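You operate a simulated robot arm through the tools that you are given. There is no shell and no other tool. Be economical: measure what you need, move in short steps, check, and stop when the job is done.

The job below is to be done with a simulated robot arm. You get a single attempt, and the scene is never put back.

## Task
Bend the batten on the drawing board through the four red rings.
Fine: Hook one of the four weights on the board at each ring; don't crack the batten.

The check looks at the end state, three seconds after you hand in, the way a careful person would. Anything else that was tipped, shoved, dropped, spilled or broken makes it a failure.

## Robot
A 7-joint arm with a two-finger parallel gripper, fixed in place. Base frame: the origin is at the foot of the arm, x ahead of it, y to its left, z up; the work surface is at about z = 0.952. Readings come in m, degrees, newtons and seconds.
Its first joint turns from -149.0 to 149.0 degrees. Payload 3.43 kg.
Tool frame: the origin (TCP) lies between the finger pads and is the grasp point; the fingertips stand 0.03 m ahead of it; z points along the fingers, y is the line along which they close. Largest opening 0.094 m; finger width 0.028, thickness 0.01; the body of the gripper, 0.05 by 0.096 m, starts 0.055 m behind the TCP.
Orientation is that of the tool frame in the base frame, as a unit quaternion [x, y, z, w]. With the fingers straight down and closing along the base's y, the tool's x points along the base's -x, its y along +y and its z along -z.

## Interface
- The arm moves only by the tool jog_arm. Its argument "increments" is a list of rows, each a list of 7 numbers: the gripper command, from -1 (fully open) to 1 (shut), values between in proportion, then the shift along the tool's x, y, z in units of 30 mm (1.0 is 30 mm), then the turn, a rotation vector about the tool's x, y, z in units of 6 degrees (1.0 is 6 degrees). In form: [[jaw, x, y, z, ax, ay, az], ...]. A call has 1 to 20 rows; each row shifts and turns the commanded pose from where the row before left it, along the tool's axes as they then stand. A call with a number of a shift or a turn outside -1 to 1 is refused whole. Each row takes 0.2 s and may step no farther than 0.05 m and 8.6 degrees from the row before; otherwise, or with a gripper value out of range, the whole call is refused. A pose out of reach is approached as far as the arm can. The call stops where the force on the tool passes 40 N (or 10 N more than at its start, if that is more) or the arm is blocked; 0.2 s more then pass. The fingers move at their own pace (about 0.045 m/s each) and stop on an object; they squeeze with about 24 N. The grip force told is the motor's: it shows also when the fingers shut on nothing. Time passes only in rows, and 0.2 s behind the last, so rows that do not move let the fingers close. The reply holds the time, the measured pose of the TCP, the force on the tool along the base axes, the opening and the grip force, in the units named above and with some noise, with the torque about the TCP (base axes, N m) and any sound that the robot's microphone picked up, and new pictures: "views" is both (left out), scene, wrist or none.
- Cameras (640 x 400 px; columns grow to the right, rows downward): "scene" is fixed at [0.0496, -0.6499, 1.5161]; the picture's right is [-0.05, -1.00, 0.00], its down [-0.80, 0.04, -0.60] and it looks along [0.60, -0.03, -0.80] (base axes); focal length 270 px, centre (320, 200). "wrist" rides on the gripper at [0.076, 0.014, -0.102] in the tool frame; the picture's right is [-0.18, 0.98, 0.00], its down [-0.75, -0.14, -0.64] and it looks along [-0.63, -0.12, 0.77] (tool axes); focal length 243 px, centre (320, 200).
- probe_pixels(camera, pixels): for up to 12 pixels [column, row] of the newest picture of that camera ("zoom" is the newest enlarged one), the place [x, y, z] in the base frame of the surface seen there, good to about 0.003 m. The clock stands still meanwhile.
- inspect(camera, box): a new picture of the part [left, top, right, bottom] of that camera's present view, enlarged. The clock stands still meanwhile.
- finish_job(): hands the job in; it is judged then, once.

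Keep the steps short. Do not move on a guess: measure, check each grasp and each placing, and mend mistakes. In all there are 80 turns and 200 pictures (those below and enlarged ones count). Leave the gripper open and the arm clear of the work at the hand-in unless told otherwise, and finish with a single line.

The tools are called after ">>>" as a command line: name --pt "numbers of a row" for each row, then --argument value for the rest, lists and objects as JSON in quotes. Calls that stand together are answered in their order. jog_arm: Moves the arm, as the interface text tells. Its arguments: {"type":"object","properties":{"increments":{"type":"array"},"views":{"type":"string","enum":["both","scene","wrist","none"]}},"required":["increments"]} The other tools are called the same way: probe_pixels (camera, pixels) gives the place of the surface under pixels of a picture; inspect (camera, box) takes an enlarged picture of a part of a camera's view; finish_job () hands the job in.

At the start:

```text
time: 0.0
tool_pos: [0.6235, -0.7663, 1.1764]
orientation: [-0.001, 1.0, 0.0, 0.0]
contact_force: [0.7, 0.4, -0.4]
ft_torque: [-0.03, -0.01, 0.02]
finger_gap: 0.094
gripper_force: 0.1
```

scene: 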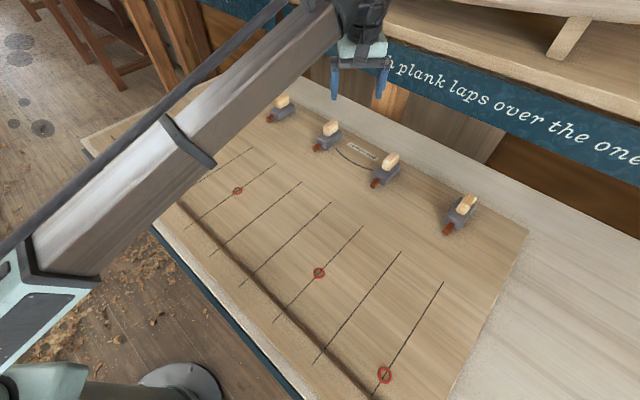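
wrist: 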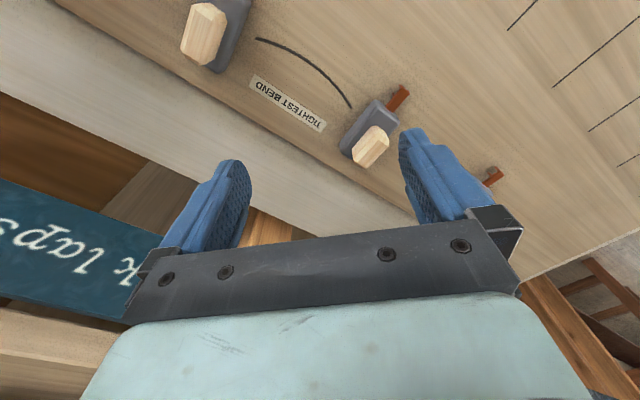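

I see the board with weights at (281,105), (328,133), (387,165), (460,213) and three rings; the batten and a fourth ring aren't clear. I enlarge the board first.

>>> inspect --camera "scene" --box '[150, 80, 350, 205]'

>>> inspect --camera "scene" --box '[340, 130, 540, 255]'

>>> inspect --camera "scene" --box '[150, 200, 470, 400]'

```text
3.20 times, centred on (250, 142) of scene
```

zoom: 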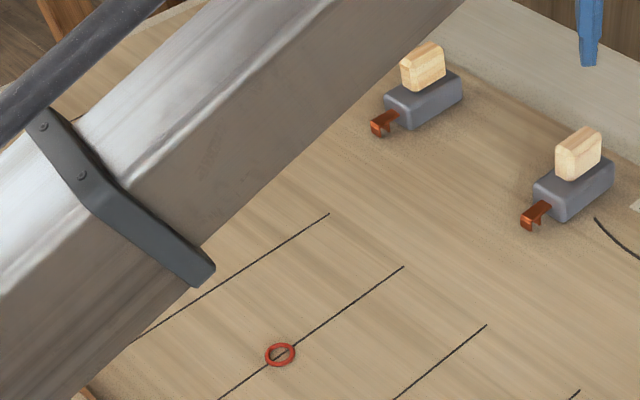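

```text
3.20 times, centred on (440, 192) of scene
```

zoom: 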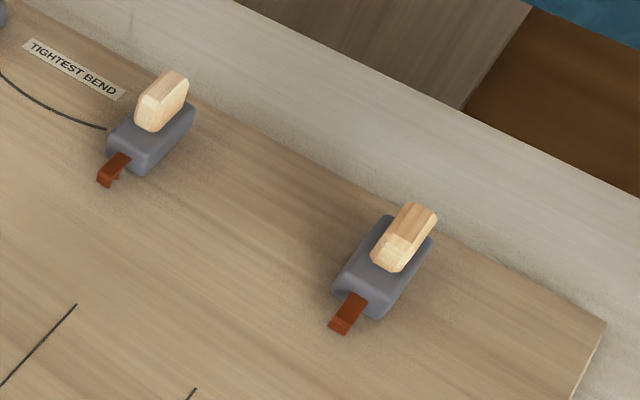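

```text
2.00 times, centred on (310, 300) of scene
```

zoom: 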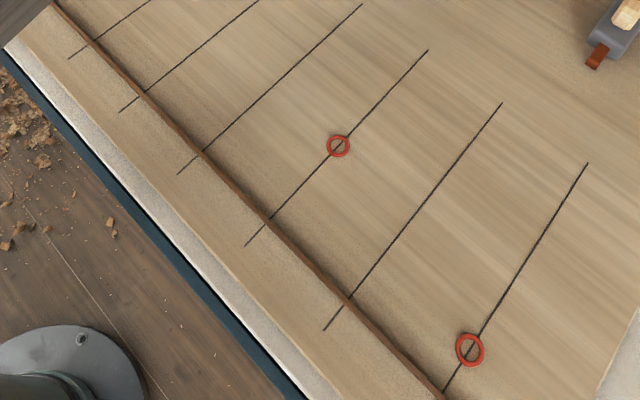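

The batten is the thin brown strip along the board's near edge. I measure the visible points: rings, batten, and the heaviest zoom details.

>>> probe_pixels --camera "scene" --pixels '[[238, 191], [319, 273], [385, 375], [177, 205], [219, 247], [283, 310], [323, 349], [370, 397], [460, 207], [446, 229], [465, 222], [390, 158]]'

>>> probe_pixels --camera "zoom" --pixels '[[338, 146], [470, 350], [265, 218], [275, 222], [269, 221], [268, 215], [598, 56], [592, 64], [350, 300], [440, 395], [200, 154], [140, 92]]'

```text
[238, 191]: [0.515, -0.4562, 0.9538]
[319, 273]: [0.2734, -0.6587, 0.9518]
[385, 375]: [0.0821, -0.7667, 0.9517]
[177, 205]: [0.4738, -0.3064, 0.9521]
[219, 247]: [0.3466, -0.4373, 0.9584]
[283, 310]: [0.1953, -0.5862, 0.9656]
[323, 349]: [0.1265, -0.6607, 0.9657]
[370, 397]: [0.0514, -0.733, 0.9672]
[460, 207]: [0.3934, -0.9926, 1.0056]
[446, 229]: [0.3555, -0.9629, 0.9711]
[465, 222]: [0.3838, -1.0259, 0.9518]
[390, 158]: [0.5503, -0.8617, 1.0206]
```

```text
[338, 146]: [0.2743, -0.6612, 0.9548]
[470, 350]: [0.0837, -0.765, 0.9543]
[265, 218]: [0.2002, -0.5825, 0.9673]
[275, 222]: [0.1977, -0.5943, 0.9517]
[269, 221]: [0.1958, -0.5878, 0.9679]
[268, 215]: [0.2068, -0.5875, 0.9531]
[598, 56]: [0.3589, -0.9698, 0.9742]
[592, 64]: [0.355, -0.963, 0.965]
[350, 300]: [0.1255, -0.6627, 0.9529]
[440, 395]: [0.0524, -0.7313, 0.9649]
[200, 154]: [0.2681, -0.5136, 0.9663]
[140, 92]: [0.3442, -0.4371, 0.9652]
```

The batten lies at 45° (from about (0.34,-0.44) to (0.05,-0.73)), top at z≈0.966. The left part and fourth ring are hidden by the arm. I raise and swing the arm inward, and turn the tool 45° so that the wrist camera looks across the board.

>>> jog_arm --pt "-1 0.55 0.95 -0.62 0 0 0" --pt "-1 0.55 0.95 -0.62 0 0 0" --pt "-1 0.55 0.95 -0.62 0 0 0" --pt "-1 0.55 0.95 -0.62 0 0 0" --pt "-1 0.55 0.95 -0.62 0 0 0" --pt "-1 0.55 0.95 -0.62 0 0 0" --pt "-1 0.55 0.95 -0.62 0 0 0" --pt "-1 0.55 0.95 -0.62 0 0 0" --pt "-1 0.55 0.95 -0.62 0 0 0" --pt "-1 0.55 0.95 -0.62 0 0 0" --pt "-1 0.55 0.95 -0.62 0 0 0" --pt "-1 0.55 0.95 -0.62 0 0 0" --pt "-1 0 0 0 0 0 0.9375" --pt "-1 0 0 0 0 0 0.9375" --pt "-1 0 0 0 0 0 0.9375" --pt "-1 0 0 0 0 0 0.9375" --pt "-1 0 0 0 0 0 0.9375" --pt "-1 0 0 0 0 0 0.9375" --pt "-1 0 0 0 0 0 0.9375" --pt "-1 0 0 0 0 0 0.9375"

```text
time: 3.2
tool_pos: [0.5159, -0.5317, 1.1386]
orientation: [0.123, 0.992, -0.006, 0.008]
contact_force: [0.1, -2.3, -1.0]
ft_torque: [0.11, -0.05, 0.12]
finger_gap: 0.094
gripper_force: 0.1
out of reach, approached as far as the arm can: row 3, 4, 5, 6, 7, 8, 9, 10, 11, 12, 13, 14
stopped in row 15: the force on the tool passed its limit at 61 N (the readings are from after the stop); the commanded pose is now the measured one
```

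scene: 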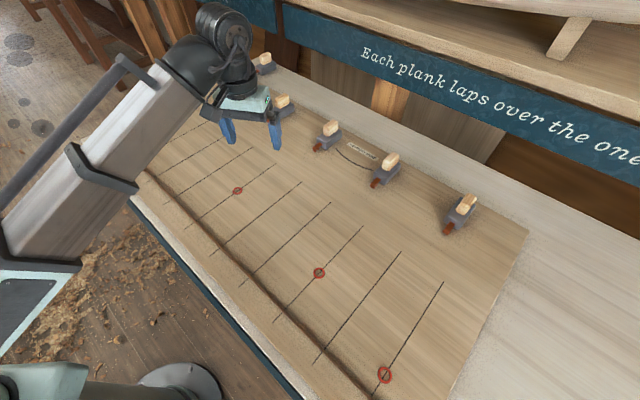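
wrist: 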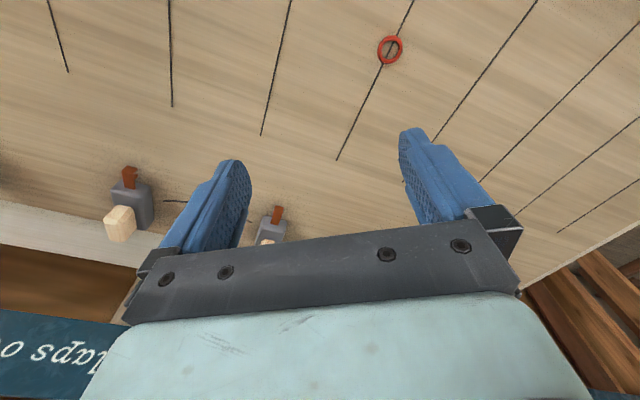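

Reach limits the height, and the move stopped with a force spike. I now notice a fifth weight-like thing at (265,65), so I look closer before moving.

>>> inspect --camera "scene" --box '[180, 40, 340, 140]'

>>> probe_pixels --camera "scene" --pixels '[[264, 66], [284, 104], [238, 191], [300, 105], [330, 127], [389, 160], [462, 207], [150, 178]]'

>>> probe_pixels --camera "wrist" --pixels '[[390, 50], [130, 172], [120, 222], [278, 213], [380, 65], [60, 40]]'

```text
4.00 times, centred on (260, 90) of scene
```

zoom: 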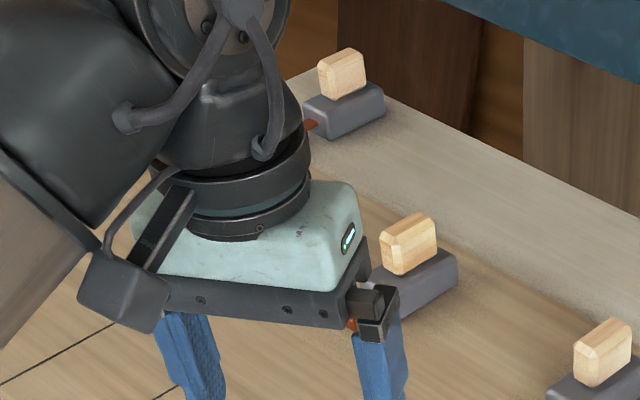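

```text
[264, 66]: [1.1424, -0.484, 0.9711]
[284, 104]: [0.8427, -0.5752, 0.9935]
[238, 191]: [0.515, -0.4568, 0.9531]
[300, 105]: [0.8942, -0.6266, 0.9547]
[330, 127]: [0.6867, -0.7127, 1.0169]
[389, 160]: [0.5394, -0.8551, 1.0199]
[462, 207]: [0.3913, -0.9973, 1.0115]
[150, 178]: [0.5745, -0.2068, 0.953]
```

```text
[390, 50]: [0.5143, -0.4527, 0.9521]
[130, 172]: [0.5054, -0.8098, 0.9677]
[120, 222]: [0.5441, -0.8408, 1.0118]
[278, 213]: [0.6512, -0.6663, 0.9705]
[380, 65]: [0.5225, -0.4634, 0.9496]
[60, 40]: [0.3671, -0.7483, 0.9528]
```

The fifth weight, behind the arm at (265,65), is off the drawing board, so I leave it alone. I finish the turn to 45° here in place.

>>> jog_arm --pt "-1 0 0 0 0 0 1" --pt "-1 0 0 0 0 0 1" --pt "-1 0 0 0 0 0 1" --pt "-1 0 0 0 0 0 1" --pt "-1 0 0 0 0 0 1"

```text
time: 3.6
tool_pos: [0.5174, -0.5324, 1.1373]
orientation: [0.17, 0.985, -0.009, 0.011]
contact_force: [-0.1, -0.3, -0.8]
ft_torque: [0.07, -0.05, 0.04]
finger_gap: 0.0938
gripper_force: 0.0
stopped in row 2: the force on the tool passed its limit at 62 N (the readings are from after the stop); the commanded pose is now the measured one
```

scene: 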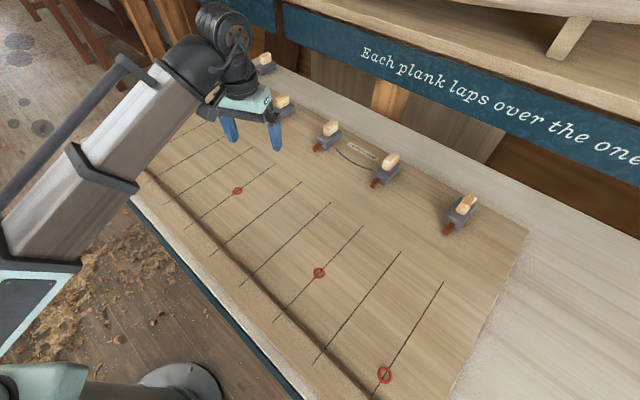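
wrist: 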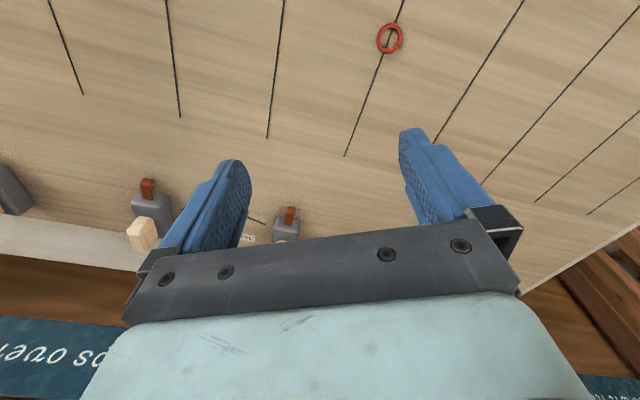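

The turn was stopped again by about 60 N though nothing in the scene is near. I look closely at the wrist for self-contact.

>>> inspect --camera "scene" --box '[130, 0, 310, 160]'

```text
2.50 times, centred on (220, 80) of scene
```

zoom: 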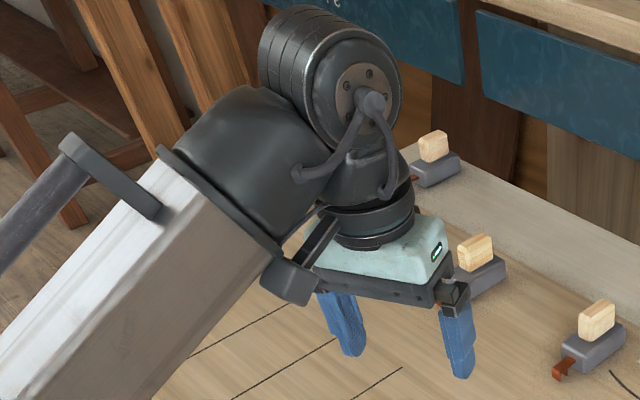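

The camera box touches the forearm collar. The camera must be on the far side instead, so I turn the other way (about 155°), which gives the same jaw line along the board.

>>> jog_arm --pt "-1 0 0 0 0 0 -1" --pt "-1 0 0 0 0 0 -1" --pt "-1 0 0 0 0 0 -1" --pt "-1 0 0 0 0 0 -1" --pt "-1 0 0 0 0 0 -1" --pt "-1 0 0 0 0 0 -1" --pt "-1 0 0 0 0 0 -1" --pt "-1 0 0 0 0 0 -1" --pt "-1 0 0 0 0 0 -1" --pt "-1 0 0 0 0 0 -1" --pt "-1 0 0 0 0 0 -1" --pt "-1 0 0 0 0 0 -1" --pt "-1 0 0 0 0 0 -1" --pt "-1 0 0 0 0 0 -1" --pt "-1 0 0 0 0 0 -1" --pt "-1 0 0 0 0 0 -1" --pt "-1 0 0 0 0 0 -1" --pt "-1 0 0 0 0 0 -1" --pt "-1 0 0 0 0 0 -1" --pt "-1 0 0 0 0 0 -1"

```text
time: 7.8
tool_pos: [0.5158, -0.5331, 1.1381]
orientation: [0.769, -0.639, 0.014, 0.002]
contact_force: [-0.3, 0.2, -0.1]
ft_torque: [0.01, 0.01, 0.0]
finger_gap: 0.0941
gripper_force: 0.0
```

scene: 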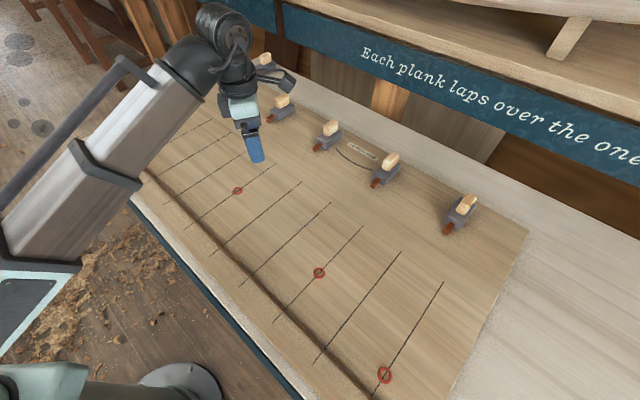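
wrist: 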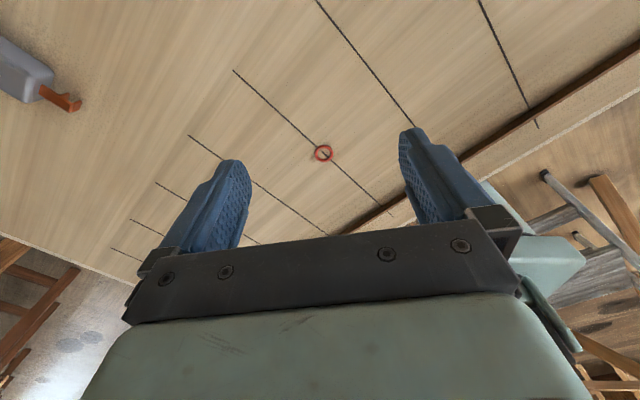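

Turning this way works. I finish the turn (34° more), then move outward and toward the left end to look back over the left half of the board.

>>> jog_arm --pt "-1 0 0 0 0 0 -0.955" --pt "-1 0 0 0 0 0 -0.955" --pt "-1 0 0 0 0 0 -0.955" --pt "-1 0 0 0 0 0 -0.955" --pt "-1 0 0 0 0 0 -0.955" --pt "-1 0 0 0 0 0 -0.955" --pt "-1 0.9 -0.7 -0.5 0 0 0" --pt "-1 0.9 -0.7 -0.5 0 0 0" --pt "-1 0.9 -0.7 0 0 0 0" --pt "-1 0.9 -0.7 0 0 0 0" --pt "-1 0.9 -0.7 0 0 0 0"

```text
time: 10.2
tool_pos: [0.6781, -0.5861, 1.1713]
orientation: [0.88, -0.474, 0.013, 0.005]
contact_force: [-1.4, -0.4, 0.9]
ft_torque: [-0.03, 0.01, 0.01]
finger_gap: 0.0942
gripper_force: 0.0
out of reach, approached as far as the arm can: row 5, 6
```

scene: 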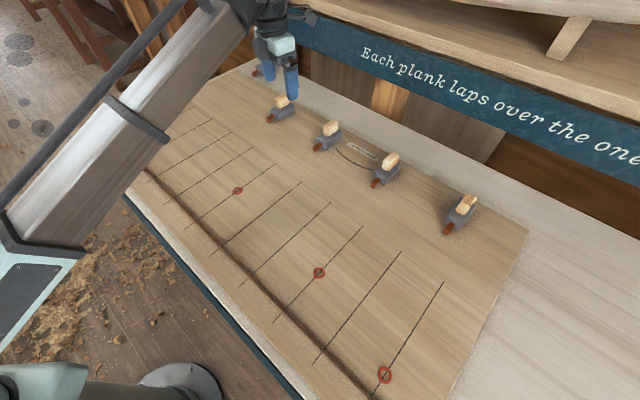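
wrist: 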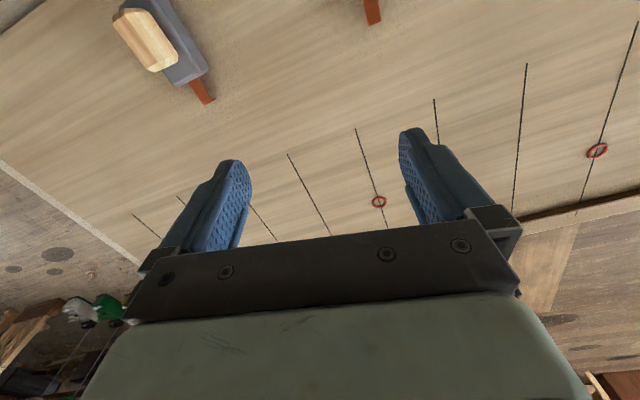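

The last joint's limit stops this turn, but now the fourth ring shows at wrist (378,201). I measure it, plus the batten and hook points, and zoom in on the hook.

>>> probe_pixels --camera "wrist" --pixels '[[378, 201], [597, 150], [141, 40], [172, 66], [199, 88], [209, 101], [374, 20], [530, 212], [357, 130], [289, 155], [182, 40], [160, 5]]'

>>> inspect --camera "wrist" --box '[90, 0, 250, 110]'

>>> inspect --camera "scene" --box '[110, 100, 270, 210]'

>>> inspect --camera "scene" --box '[300, 110, 420, 195]'

```text
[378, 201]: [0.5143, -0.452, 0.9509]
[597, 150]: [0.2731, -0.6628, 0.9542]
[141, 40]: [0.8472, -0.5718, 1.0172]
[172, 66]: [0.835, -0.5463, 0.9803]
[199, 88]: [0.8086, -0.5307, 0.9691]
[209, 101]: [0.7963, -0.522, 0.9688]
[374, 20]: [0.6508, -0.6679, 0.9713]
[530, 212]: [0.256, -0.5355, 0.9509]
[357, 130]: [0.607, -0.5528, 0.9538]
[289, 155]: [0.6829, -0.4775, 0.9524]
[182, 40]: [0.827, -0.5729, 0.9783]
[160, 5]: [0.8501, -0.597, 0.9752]
```

```text
3.64 times, centred on (170, 55) of wrist
```

zoom: 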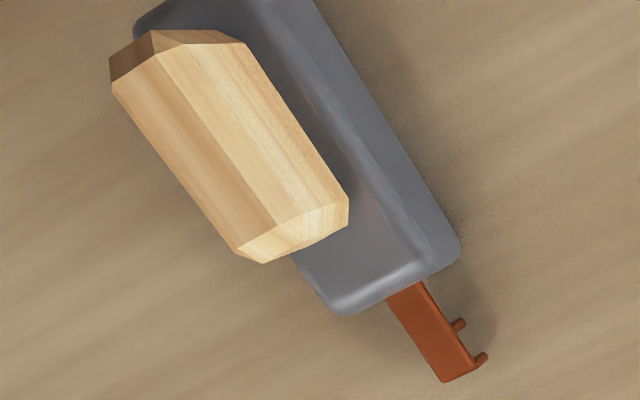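

```text
3.64 times, centred on (190, 155) of scene
```

zoom: 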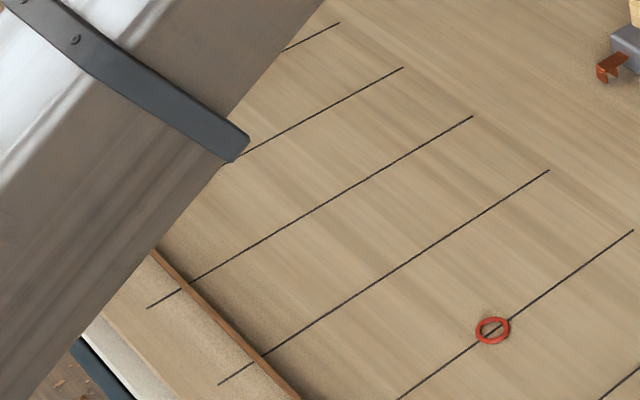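

```text
4.71 times, centred on (360, 152) of scene
```

zoom: 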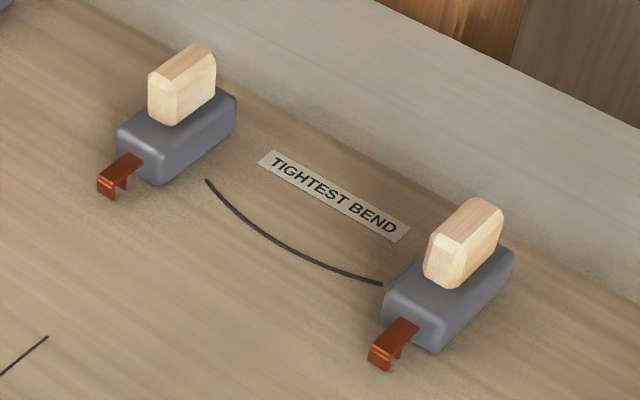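

The hook is a flat bar with two prongs that straddle the batten. The fourth ring (left end) is still hidden by the arm, so I move the arm along to the right end and start turning the camera back.

>>> jog_arm --pt "-1 0.2 1 0 0 0 0" --pt "-1 0.2 1 0 0 0 0" --pt "-1 0.2 1 0 0 0 0" --pt "-1 0.2 1 0 0 0 0" --pt "-1 0.2 1 0 0 0 0" --pt "-1 0.2 1 0 0 0 0" --pt "-1 0.2 1 0 0 0 0" --pt "-1 0.2 1 0 0 0 0" --pt "-1 0.2 1 0 0 0 0" --pt "-1 0.2 1 0 0 0 0" --pt "-1 0.2 1 0 0 0 0" --pt "-1 0.2 1 0 0 0 0" --pt "-1 0 0 0 0 0 1" --pt "-1 0 0 0 0 0 1" --pt "-1 0 0 0 0 0 1" --pt "-1 0 0 0 0 0 1" --pt "-1 0 0 0 0 0 1" --pt "-1 0 0 0 0 0 1" --pt "-1 0 0 0 0 0 1" --pt "-1 0 0 0 0 0 1"

```text
time: 14.4
tool_pos: [0.5967, -0.7007, 1.1747]
orientation: [-0.61, 0.792, -0.014, 0.0]
contact_force: [0.0, 0.6, 0.4]
ft_torque: [0.01, 0.01, 0.03]
finger_gap: 0.0941
gripper_force: 0.1
out of reach, approached as far as the arm can: row 4, 5, 6, 7, 8, 9, 10, 11, 12
```

scene: 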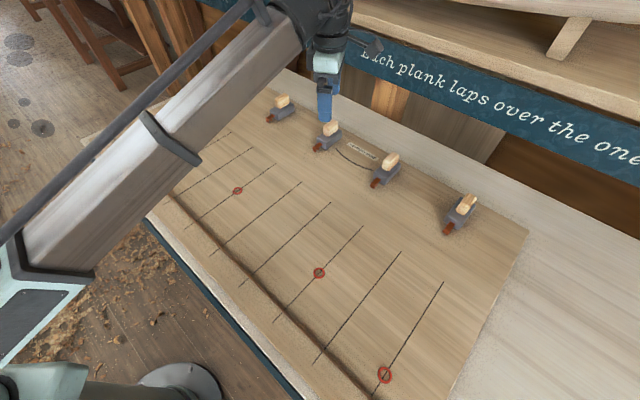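
wrist: 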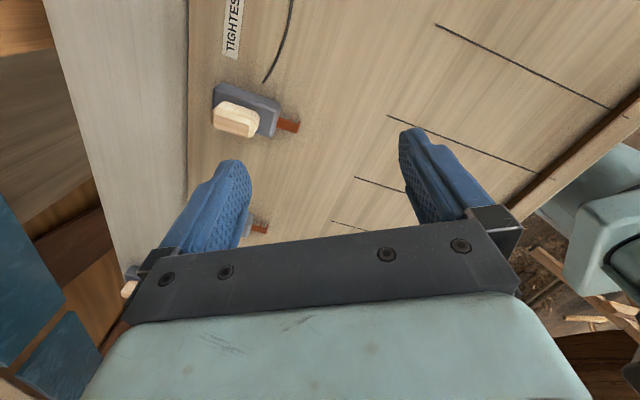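

Good, past the limit. I continue to the right end and keep turning.

>>> jog_arm --pt "-1 0.9 0.63 0 0 0 0" --pt "-1 0.9 0.63 0 0 0 0" --pt "-1 0.9 0.63 0 0 0 0" --pt "-1 0.9 0.63 0 0 0 0" --pt "-1 0.9 0.63 0 0 0 0" --pt "-1 0.9 0.63 0 0 0 0" --pt "-1 0.9 0.63 0 0 0 0" --pt "-1 0 0 0 0 0 1" --pt "-1 0 0 0 0 0 1" --pt "-1 0 0 0 0 0 1" --pt "-1 0 0 0 0 0 1" --pt "-1 0 0 0 0 0 1" --pt "-1 0 0 0 0 0 1" --pt "-1 0 0 0 0 0 1" --pt "-1 0 0 0 0 0 1" --pt "-1 0 0 0 0 0 1" --pt "-1 0 0 0 0 0 1" --pt "-1 0 0 0 0 0 1" --pt "-1 0 0 0 0 0 1" --pt "-1 0 0 0 0 0 1"

```text
time: 18.6
tool_pos: [0.4222, -0.8512, 1.1741]
orientation: [0.025, 1.0, -0.011, 0.009]
contact_force: [-0.5, 0.1, -0.2]
ft_torque: [-0.01, -0.01, -0.01]
finger_gap: 0.094
gripper_force: 0.1
```

scene: 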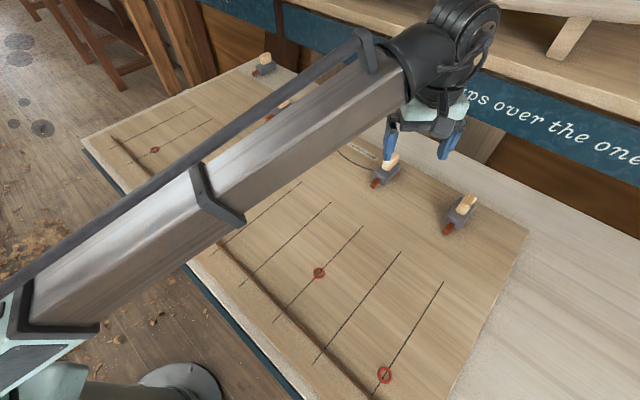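
wrist: 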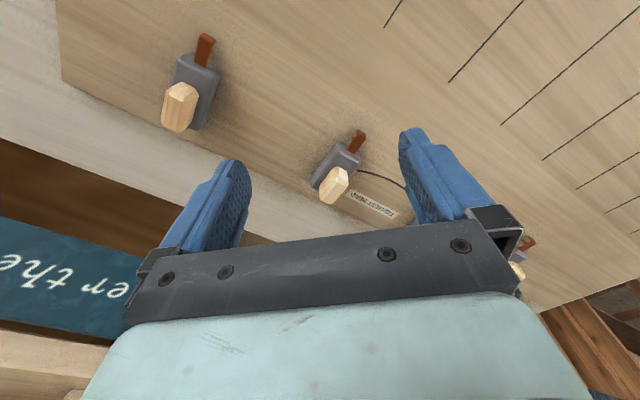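

The fourth ring is now visible at (154,149). I measure it, the batten's left end, and the details of the weights.

>>> probe_pixels --camera "scene" --pixels '[[154, 149], [112, 138], [120, 147], [130, 157], [265, 60], [387, 161]]'

>>> inspect --camera "scene" --box '[80, 90, 240, 190]'

>>> inspect --camera "wrist" --box '[130, 20, 258, 100]'

>>> probe_pixels --camera "zoom" --pixels '[[375, 80], [360, 190], [270, 190], [440, 250], [380, 250], [420, 270], [250, 320], [310, 320], [200, 400]]'

>>> probe_pixels --camera "wrist" --pixels '[[166, 128], [188, 131], [197, 97], [168, 95], [180, 90], [205, 38], [200, 60], [177, 62], [215, 75], [209, 125]]'

```text
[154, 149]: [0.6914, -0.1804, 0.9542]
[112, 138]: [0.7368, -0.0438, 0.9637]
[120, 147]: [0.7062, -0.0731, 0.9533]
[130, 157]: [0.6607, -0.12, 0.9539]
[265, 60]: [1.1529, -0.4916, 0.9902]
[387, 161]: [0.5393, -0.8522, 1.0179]
```

```text
4.00 times, centred on (160, 140) of scene
```

zoom: 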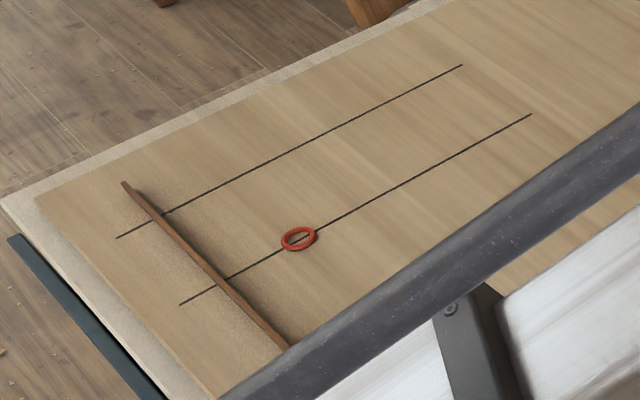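

```text
5.00 times, centred on (194, 60) of wrist
```

zoom: 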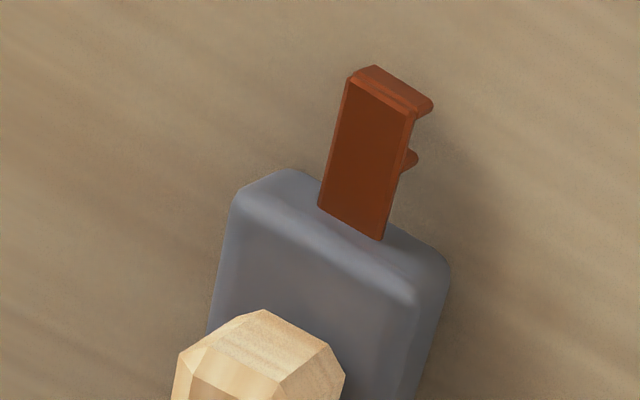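

```text
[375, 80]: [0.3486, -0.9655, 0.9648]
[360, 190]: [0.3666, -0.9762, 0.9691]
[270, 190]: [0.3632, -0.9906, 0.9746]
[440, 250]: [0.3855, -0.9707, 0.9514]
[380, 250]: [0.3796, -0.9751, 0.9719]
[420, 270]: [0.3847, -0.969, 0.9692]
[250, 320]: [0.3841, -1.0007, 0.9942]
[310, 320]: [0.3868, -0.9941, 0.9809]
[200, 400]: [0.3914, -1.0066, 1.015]
```

```text
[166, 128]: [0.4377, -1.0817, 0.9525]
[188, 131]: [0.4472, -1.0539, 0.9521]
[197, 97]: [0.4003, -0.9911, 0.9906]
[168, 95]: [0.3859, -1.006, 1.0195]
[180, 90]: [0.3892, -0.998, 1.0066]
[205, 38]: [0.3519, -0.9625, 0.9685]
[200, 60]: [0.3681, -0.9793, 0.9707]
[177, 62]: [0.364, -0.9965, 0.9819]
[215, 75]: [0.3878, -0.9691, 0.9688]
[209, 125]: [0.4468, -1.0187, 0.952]
```

Fourth ring: (0.691,-0.180). The four weights' handles are 1.0–1.07 m out, so I need a tilted tool for reach. I turn the tool so that the jaws close across the handles, then tilt the fingers outward by 24°, at a safe height.

>>> jog_arm --pt "-1 0 0 0 0 0 1" --pt "-1 0 0 0 0 0 1" --pt "-1 0 0 0 0 0 1" --pt "-1 0 0 0 0 0 1" --pt "-1 0 0 0 0 0 1" --pt "-1 0 0 0 0 0 1" --pt "-1 0 0 0 0 0 1" --pt "-1 0 0 0 0 -1 0" --pt "-1 0 0 0 0 -1 0" --pt "-1 0 0 0 0 -1 0" --pt "-1 0 0 0 0 -1 0"

```text
time: 21.0
tool_pos: [0.4219, -0.8501, 1.1736]
orientation: [0.371, 0.902, -0.085, 0.205]
contact_force: [1.0, -0.1, -0.3]
ft_torque: [0.03, 0.02, -0.03]
finger_gap: 0.0941
gripper_force: 0.0
```

scene: 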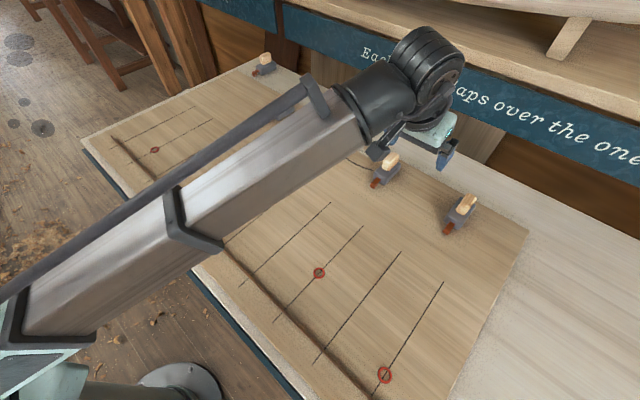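
wrist: 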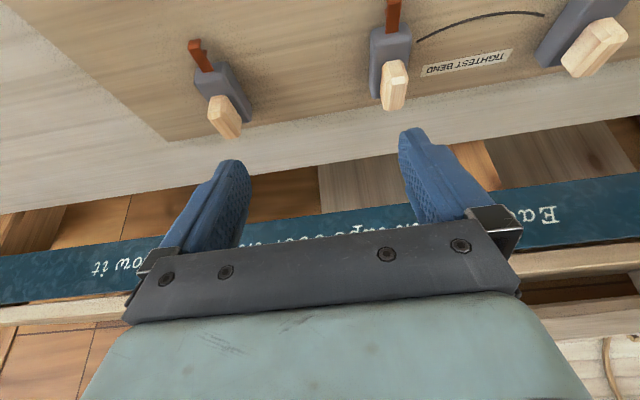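

The tilt works (25.6°, jaw line exactly along the board). I start with the second weight from the left for the middle-left ring. I move over toward it, lower, and look.

>>> jog_arm --pt "-1 -0.018 0.95 0.19 0 0 0" --pt "-1 -0.018 0.95 0.19 0 0 0" --pt "-1 -0.018 0.95 0.19 0 0 0" --pt "-1 -0.018 0.95 0.19 0 0 0" --pt "-1 -0.018 0.95 0.19 0 0 0" --pt "-1 -0.018 0.95 0.19 0 0 0" --pt "-1 -0.018 0.95 0.19 0 0 0" --pt "-1 -0.018 0.95 0.19 0 0 0" --pt "-1 -0.018 0.95 0.19 0 0 0" --pt "-1 -0.018 0.95 0.19 0 0 0"

```text
time: 23.2
tool_pos: [0.6425, -0.6672, 1.1254]
orientation: [0.371, 0.902, -0.085, 0.204]
contact_force: [0.6, -0.2, -0.2]
ft_torque: [-0.01, 0.02, 0.03]
finger_gap: 0.0941
gripper_force: 0.0
```

scene: 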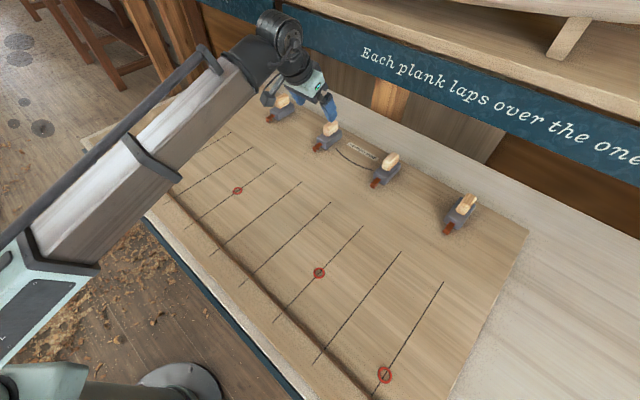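
wrist: 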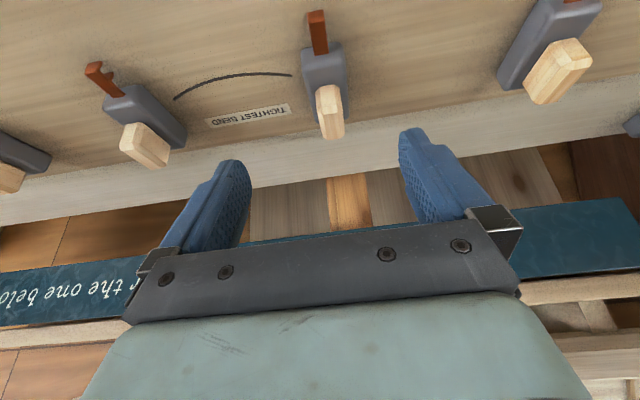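

The weight is at wrist (328,90). I enlarge and measure its handle, body and hook.

>>> inspect --camera "wrist" --box '[250, 0, 410, 150]'

>>> probe_pixels --camera "wrist" --pixels '[[317, 13], [319, 45], [304, 60], [343, 60], [319, 95], [340, 95], [327, 87], [325, 110], [341, 110], [330, 132], [322, 52], [330, 75]]'

```text
2.67 times, centred on (330, 75) of wrist
```

zoom: 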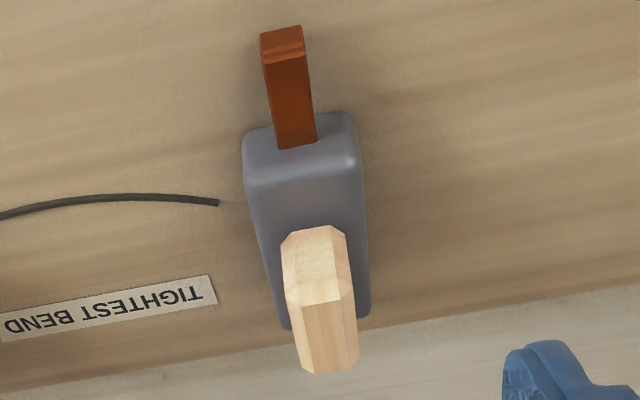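

```text
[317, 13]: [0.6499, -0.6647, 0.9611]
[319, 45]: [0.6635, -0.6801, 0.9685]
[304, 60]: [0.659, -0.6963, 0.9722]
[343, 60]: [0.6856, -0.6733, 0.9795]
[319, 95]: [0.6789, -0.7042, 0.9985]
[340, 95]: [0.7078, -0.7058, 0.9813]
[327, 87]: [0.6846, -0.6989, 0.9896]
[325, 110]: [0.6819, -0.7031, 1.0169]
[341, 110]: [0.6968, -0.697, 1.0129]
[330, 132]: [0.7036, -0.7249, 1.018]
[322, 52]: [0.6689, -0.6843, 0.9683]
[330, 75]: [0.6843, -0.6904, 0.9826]
```

Handle centre is about s=0.013, t=0.994 (board axes), top 1.018, body top about 0.98. I approach along the tool axis so that the fingers straddle the handle.

>>> jog_arm --pt "-1 -0.087 0.03 0.84 0 0 0" --pt "-1 -0.087 0.03 0.84 0 0 0" --pt "-1 -0.087 0.03 0.84 0 0 0" --pt "-1 -0.087 0.03 0.84 0 0 0" --pt "-1 -0.087 0.03 0.84 0 0 0"

```text
time: 24.4
tool_pos: [0.6901, -0.707, 1.0155]
orientation: [0.371, 0.902, -0.085, 0.205]
contact_force: [-0.3, 0.1, 0.0]
ft_torque: [-0.01, -0.01, 0.01]
finger_gap: 0.0938
gripper_force: 0.0
```

scene: 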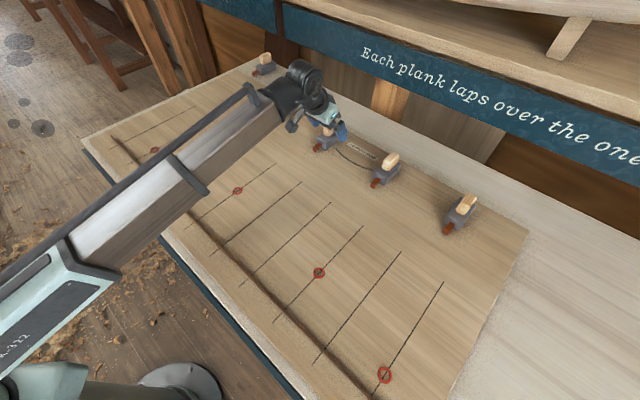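
wrist: 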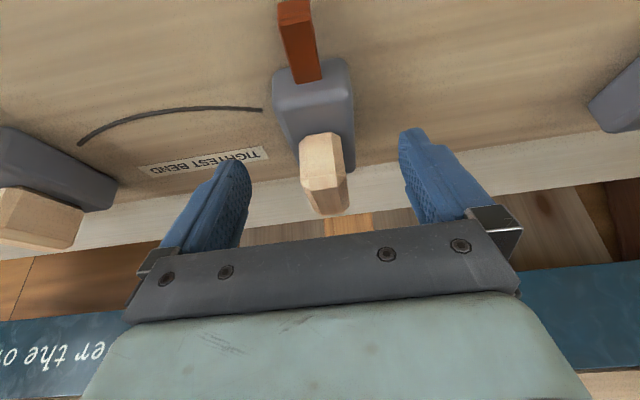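

The TCP projects at about wrist (320,188), inside the handle. I close the jaws.

>>> jog_arm --pt "1 0 0 0 0 0 0" --pt "1 0 0 0 0 0 0" --pt "1 0 0 0 0 0 0" --pt "1 0 0 0 0 0 0" --pt "1 0 0 0 0 0 0" --pt "1 0 0 0 0 0 0" --pt "1 0 0 0 0 0 0" --views "wrist"

```text
time: 26.0
tool_pos: [0.6908, -0.7066, 1.015]
orientation: [0.371, 0.902, -0.085, 0.205]
contact_force: [3.4, 2.8, 2.5]
ft_torque: [0.02, -0.04, 0.0]
finger_gap: 0.0282
gripper_force: 24.5
```

wrist: 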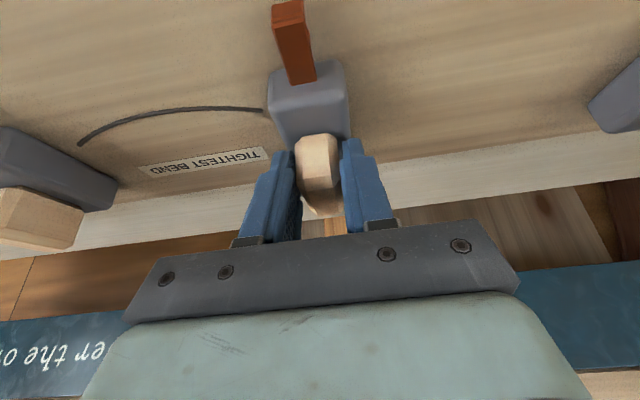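

Gripped at 28 mm. I lift straight up 45 mm.

>>> jog_arm --pt "1 -0.108 0 -0.226 0 0 0" --pt "1 -0.217 0 -0.45 0 0 0" --pt "1 -0.217 0 -0.45 0 0 0" --pt "1 -0.108 0 -0.226 0 0 0"

```text
time: 27.0
tool_pos: [0.6913, -0.7106, 1.0599]
orientation: [0.37, 0.902, -0.084, 0.204]
contact_force: [0.5, 0.6, -8.5]
ft_torque: [0.05, 0.06, 0.01]
finger_gap: 0.028
gripper_force: 23.8
```

scene: 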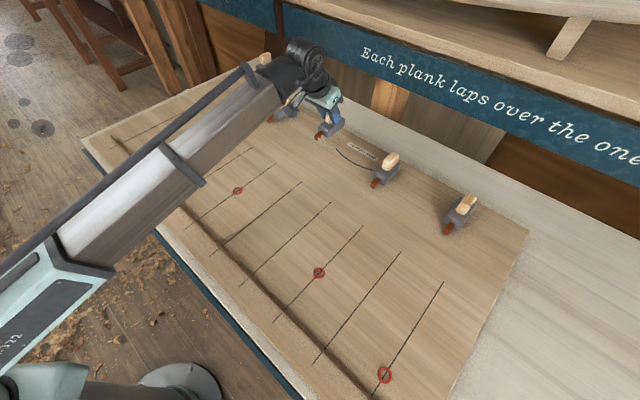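
wrist: 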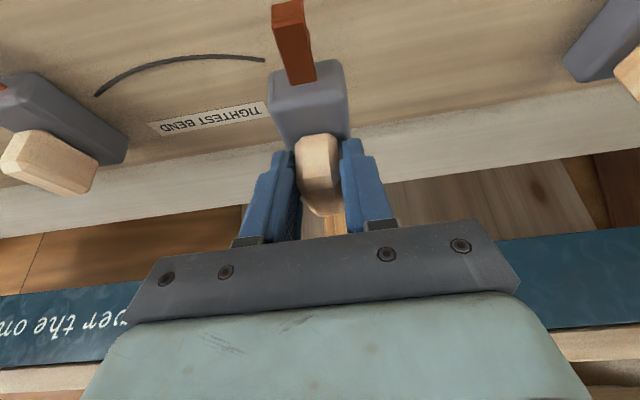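

Held firmly, about 0.87 kg, no swing. I measure the hook relative to the TCP.

>>> inspect --camera "wrist" --box '[260, 0, 360, 62]'

>>> probe_pixels --camera "zoom" --pixels '[[185, 30], [180, 140], [190, 160], [100, 165], [290, 165], [200, 300], [240, 500]]'

>>> probe_pixels --camera "wrist" --pixels '[[289, 5], [289, 22], [290, 30], [297, 60], [301, 78], [306, 100], [318, 140], [318, 180]]'

```text
6.40 times, centred on (310, 31) of wrist
```

zoom: 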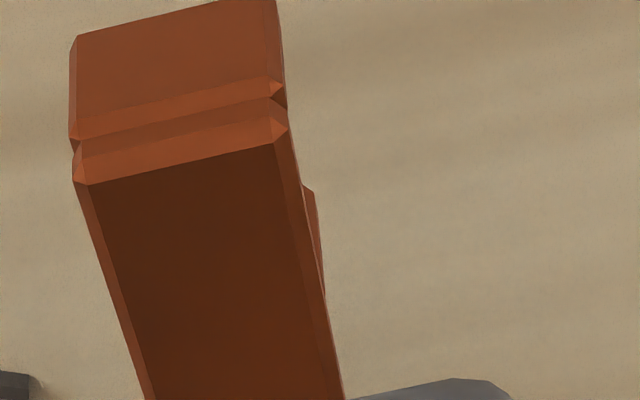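

```text
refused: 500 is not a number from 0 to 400
```

```text
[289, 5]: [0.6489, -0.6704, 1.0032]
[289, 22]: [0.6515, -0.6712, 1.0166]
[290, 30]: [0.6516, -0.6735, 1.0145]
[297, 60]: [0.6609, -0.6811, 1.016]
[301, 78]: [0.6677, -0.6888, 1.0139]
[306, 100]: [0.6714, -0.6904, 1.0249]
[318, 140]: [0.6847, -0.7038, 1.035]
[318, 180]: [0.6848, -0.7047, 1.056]
```

Hook front face sits 58 mm ahead of the TCP, so the slot is about 52 mm ahead. I carry the weight toward the batten in stages, first to t≈0.78, watching for self-contact.

>>> jog_arm --pt "1 0.902 0.27 -0.432 0 0 0" --pt "1 0.902 0.27 -0.432 0 0 0" --pt "1 0.902 0.27 -0.432 0 0 0" --pt "1 0.902 0.27 -0.432 0 0 0" --pt "1 0.902 0.27 -0.432 0 0 0" --pt "1 0.902 0.27 -0.432 0 0 0" --pt "1 0.902 0.27 -0.432 0 0 0"

```text
time: 28.6
tool_pos: [0.5797, -0.5241, 1.0636]
orientation: [0.371, 0.902, -0.085, 0.204]
contact_force: [-0.1, -0.3, -6.8]
ft_torque: [0.08, 0.1, 0.02]
finger_gap: 0.0281
gripper_force: 24.0
```

scene: 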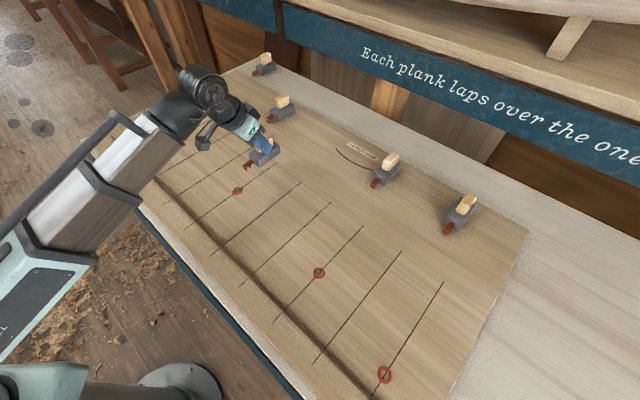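
wrist: 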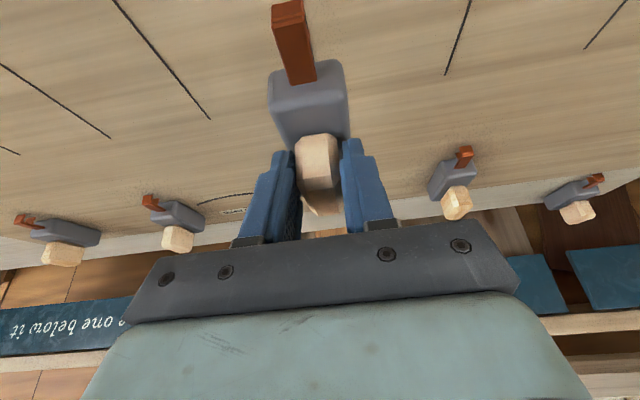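

Camera box now has clearance from the forearm. I continue inward to t≈0.66.

>>> jog_arm --pt "1 0.9 0.03 -0.43 0 0 0" --pt "1 0.9 0.03 -0.43 0 0 0" --pt "1 0.9 0.03 -0.43 0 0 0" --pt "1 0.9 0.03 -0.43 0 0 0"

```text
time: 29.6
tool_pos: [0.4993, -0.4386, 1.0624]
orientation: [0.371, 0.902, -0.084, 0.203]
contact_force: [1.0, -0.1, -8.0]
ft_torque: [0.06, 0.04, 0.0]
finger_gap: 0.0279
gripper_force: 23.9
```

scene: 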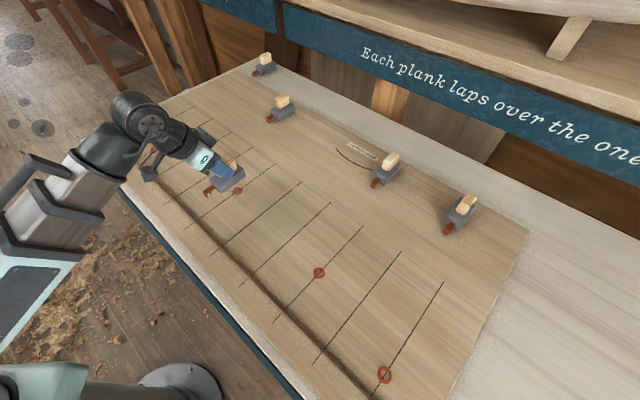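
wrist: 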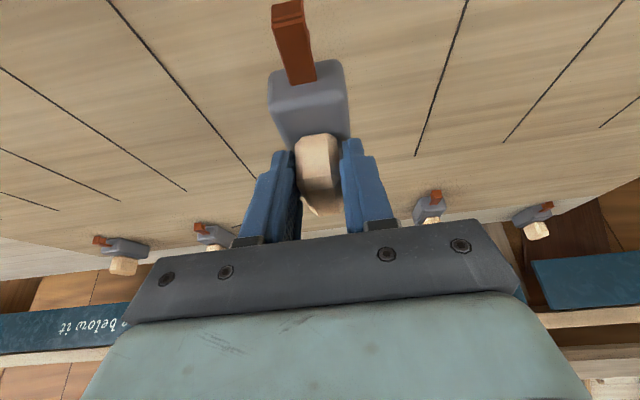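

Still clear. I go 40 mm more and then look closely at hook and batten from the scene camera.

>>> jog_arm --pt "1 0.9 0 -0.43 0 0 0" --pt "1 0.3 0 -0.143 0 0 0" --pt "1 0 0 0 0 0 0" --views "scene"

>>> inspect --camera "scene" --box '[165, 150, 265, 240]'

```text
time: 30.4
tool_pos: [0.4711, -0.4081, 1.061]
orientation: [0.369, 0.903, -0.084, 0.205]
contact_force: [0.1, -0.3, -6.9]
ft_torque: [0.09, 0.04, -0.01]
finger_gap: 0.0279
gripper_force: 24.1
```

scene: 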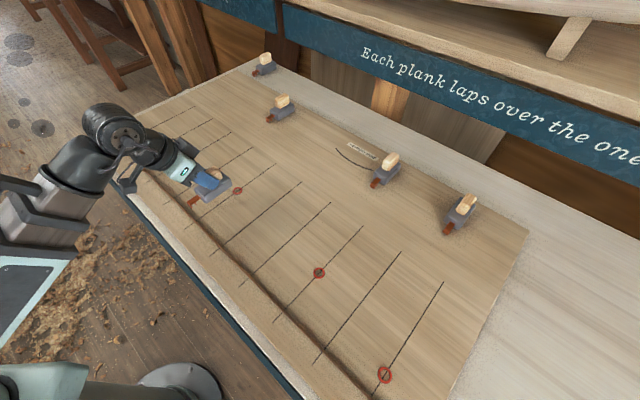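

```text
4.44 times, centred on (215, 195) of scene
```

zoom: 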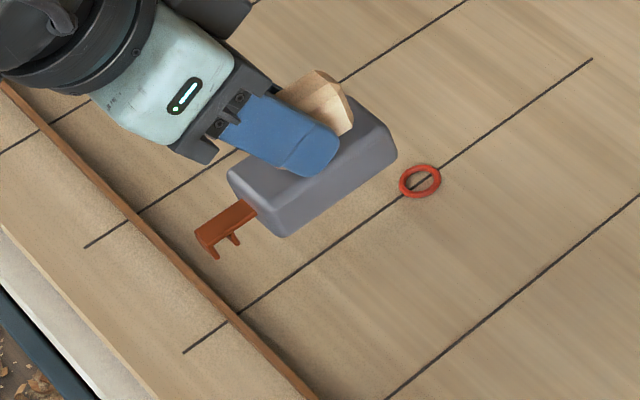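

A clear side view: front prong at zoom (213,250), rear prong (236,238). I measure those and the batten top beneath.

>>> probe_pixels --camera "zoom" --pixels '[[215, 254], [213, 246], [236, 240], [230, 233], [205, 235], [225, 222], [240, 322], [229, 309], [215, 292], [180, 251], [255, 340], [420, 182]]'

```text
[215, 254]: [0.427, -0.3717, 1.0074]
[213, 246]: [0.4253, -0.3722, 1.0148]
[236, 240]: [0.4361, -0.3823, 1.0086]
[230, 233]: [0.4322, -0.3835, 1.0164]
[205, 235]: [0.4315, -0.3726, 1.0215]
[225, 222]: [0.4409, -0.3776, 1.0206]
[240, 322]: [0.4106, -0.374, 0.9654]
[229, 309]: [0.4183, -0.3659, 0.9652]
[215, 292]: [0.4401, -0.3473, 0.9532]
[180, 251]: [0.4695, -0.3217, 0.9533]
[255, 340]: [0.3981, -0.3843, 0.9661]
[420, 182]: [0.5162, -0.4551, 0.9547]
```

Slot centre is at t≈0.571, batten at t≈0.5545 with top z 0.966. I shift 16 mm further in, then lower almost to the board over the batten.

>>> jog_arm --pt "1 0.496 -0.03 -0.237 0 0 0" --pt "1 0 0 0 0 0 0" --pt "1 0.16 0 0.33 0 0 0" --pt "1 0.16 0 0.33 0 0 0" --pt "1 0 0 0 0 0 0" --views "scene"

>>> inspect --camera "scene" --box '[165, 150, 265, 240]'

```text
time: 31.6
tool_pos: [0.4589, -0.3977, 1.0398]
orientation: [0.37, 0.902, -0.085, 0.205]
contact_force: [-0.5, 0.1, -8.4]
ft_torque: [0.06, 0.07, 0.0]
finger_gap: 0.0282
gripper_force: 24.0
```

scene: 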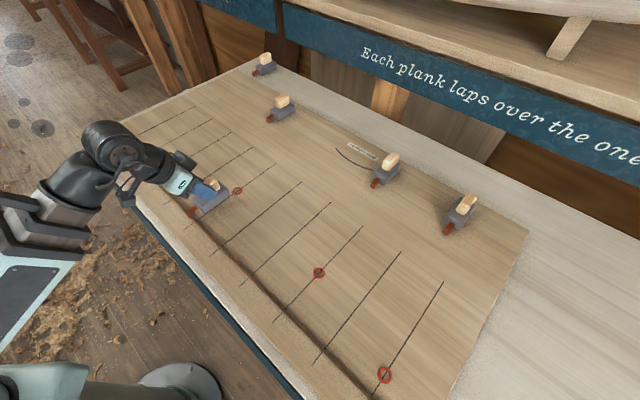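

```text
4.44 times, centred on (215, 195) of scene
```

zoom: 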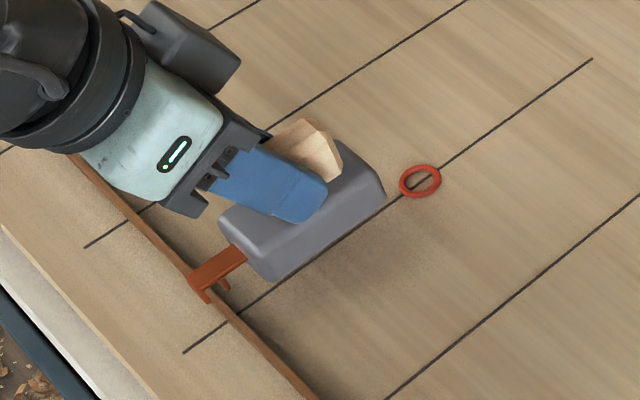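

Prongs straddle the batten from above. I lower the rest of the way.

>>> jog_arm --pt "1 0.162 0 0.338 0 0 0" --pt "1 0.162 0 0.338 0 0 0" --pt "1 0 0 0 0 0 0" --views "scene"

>>> inspect --camera "scene" --box '[165, 150, 265, 240]'

```text
time: 32.4
tool_pos: [0.4585, -0.3968, 1.0157]
orientation: [0.369, 0.902, -0.085, 0.205]
contact_force: [-2.2, 2.4, 6.7]
ft_torque: [0.23, 0.23, -0.01]
finger_gap: 0.0281
gripper_force: 24.2
```

scene: 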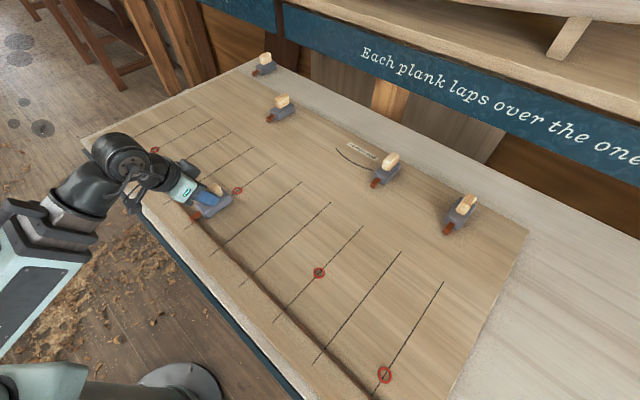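

```text
4.44 times, centred on (215, 195) of scene
```

zoom: 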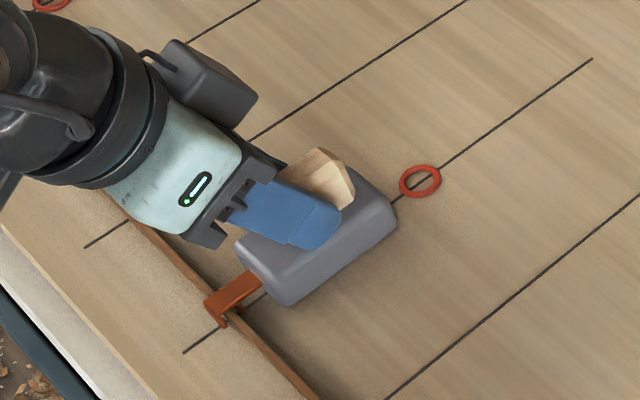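

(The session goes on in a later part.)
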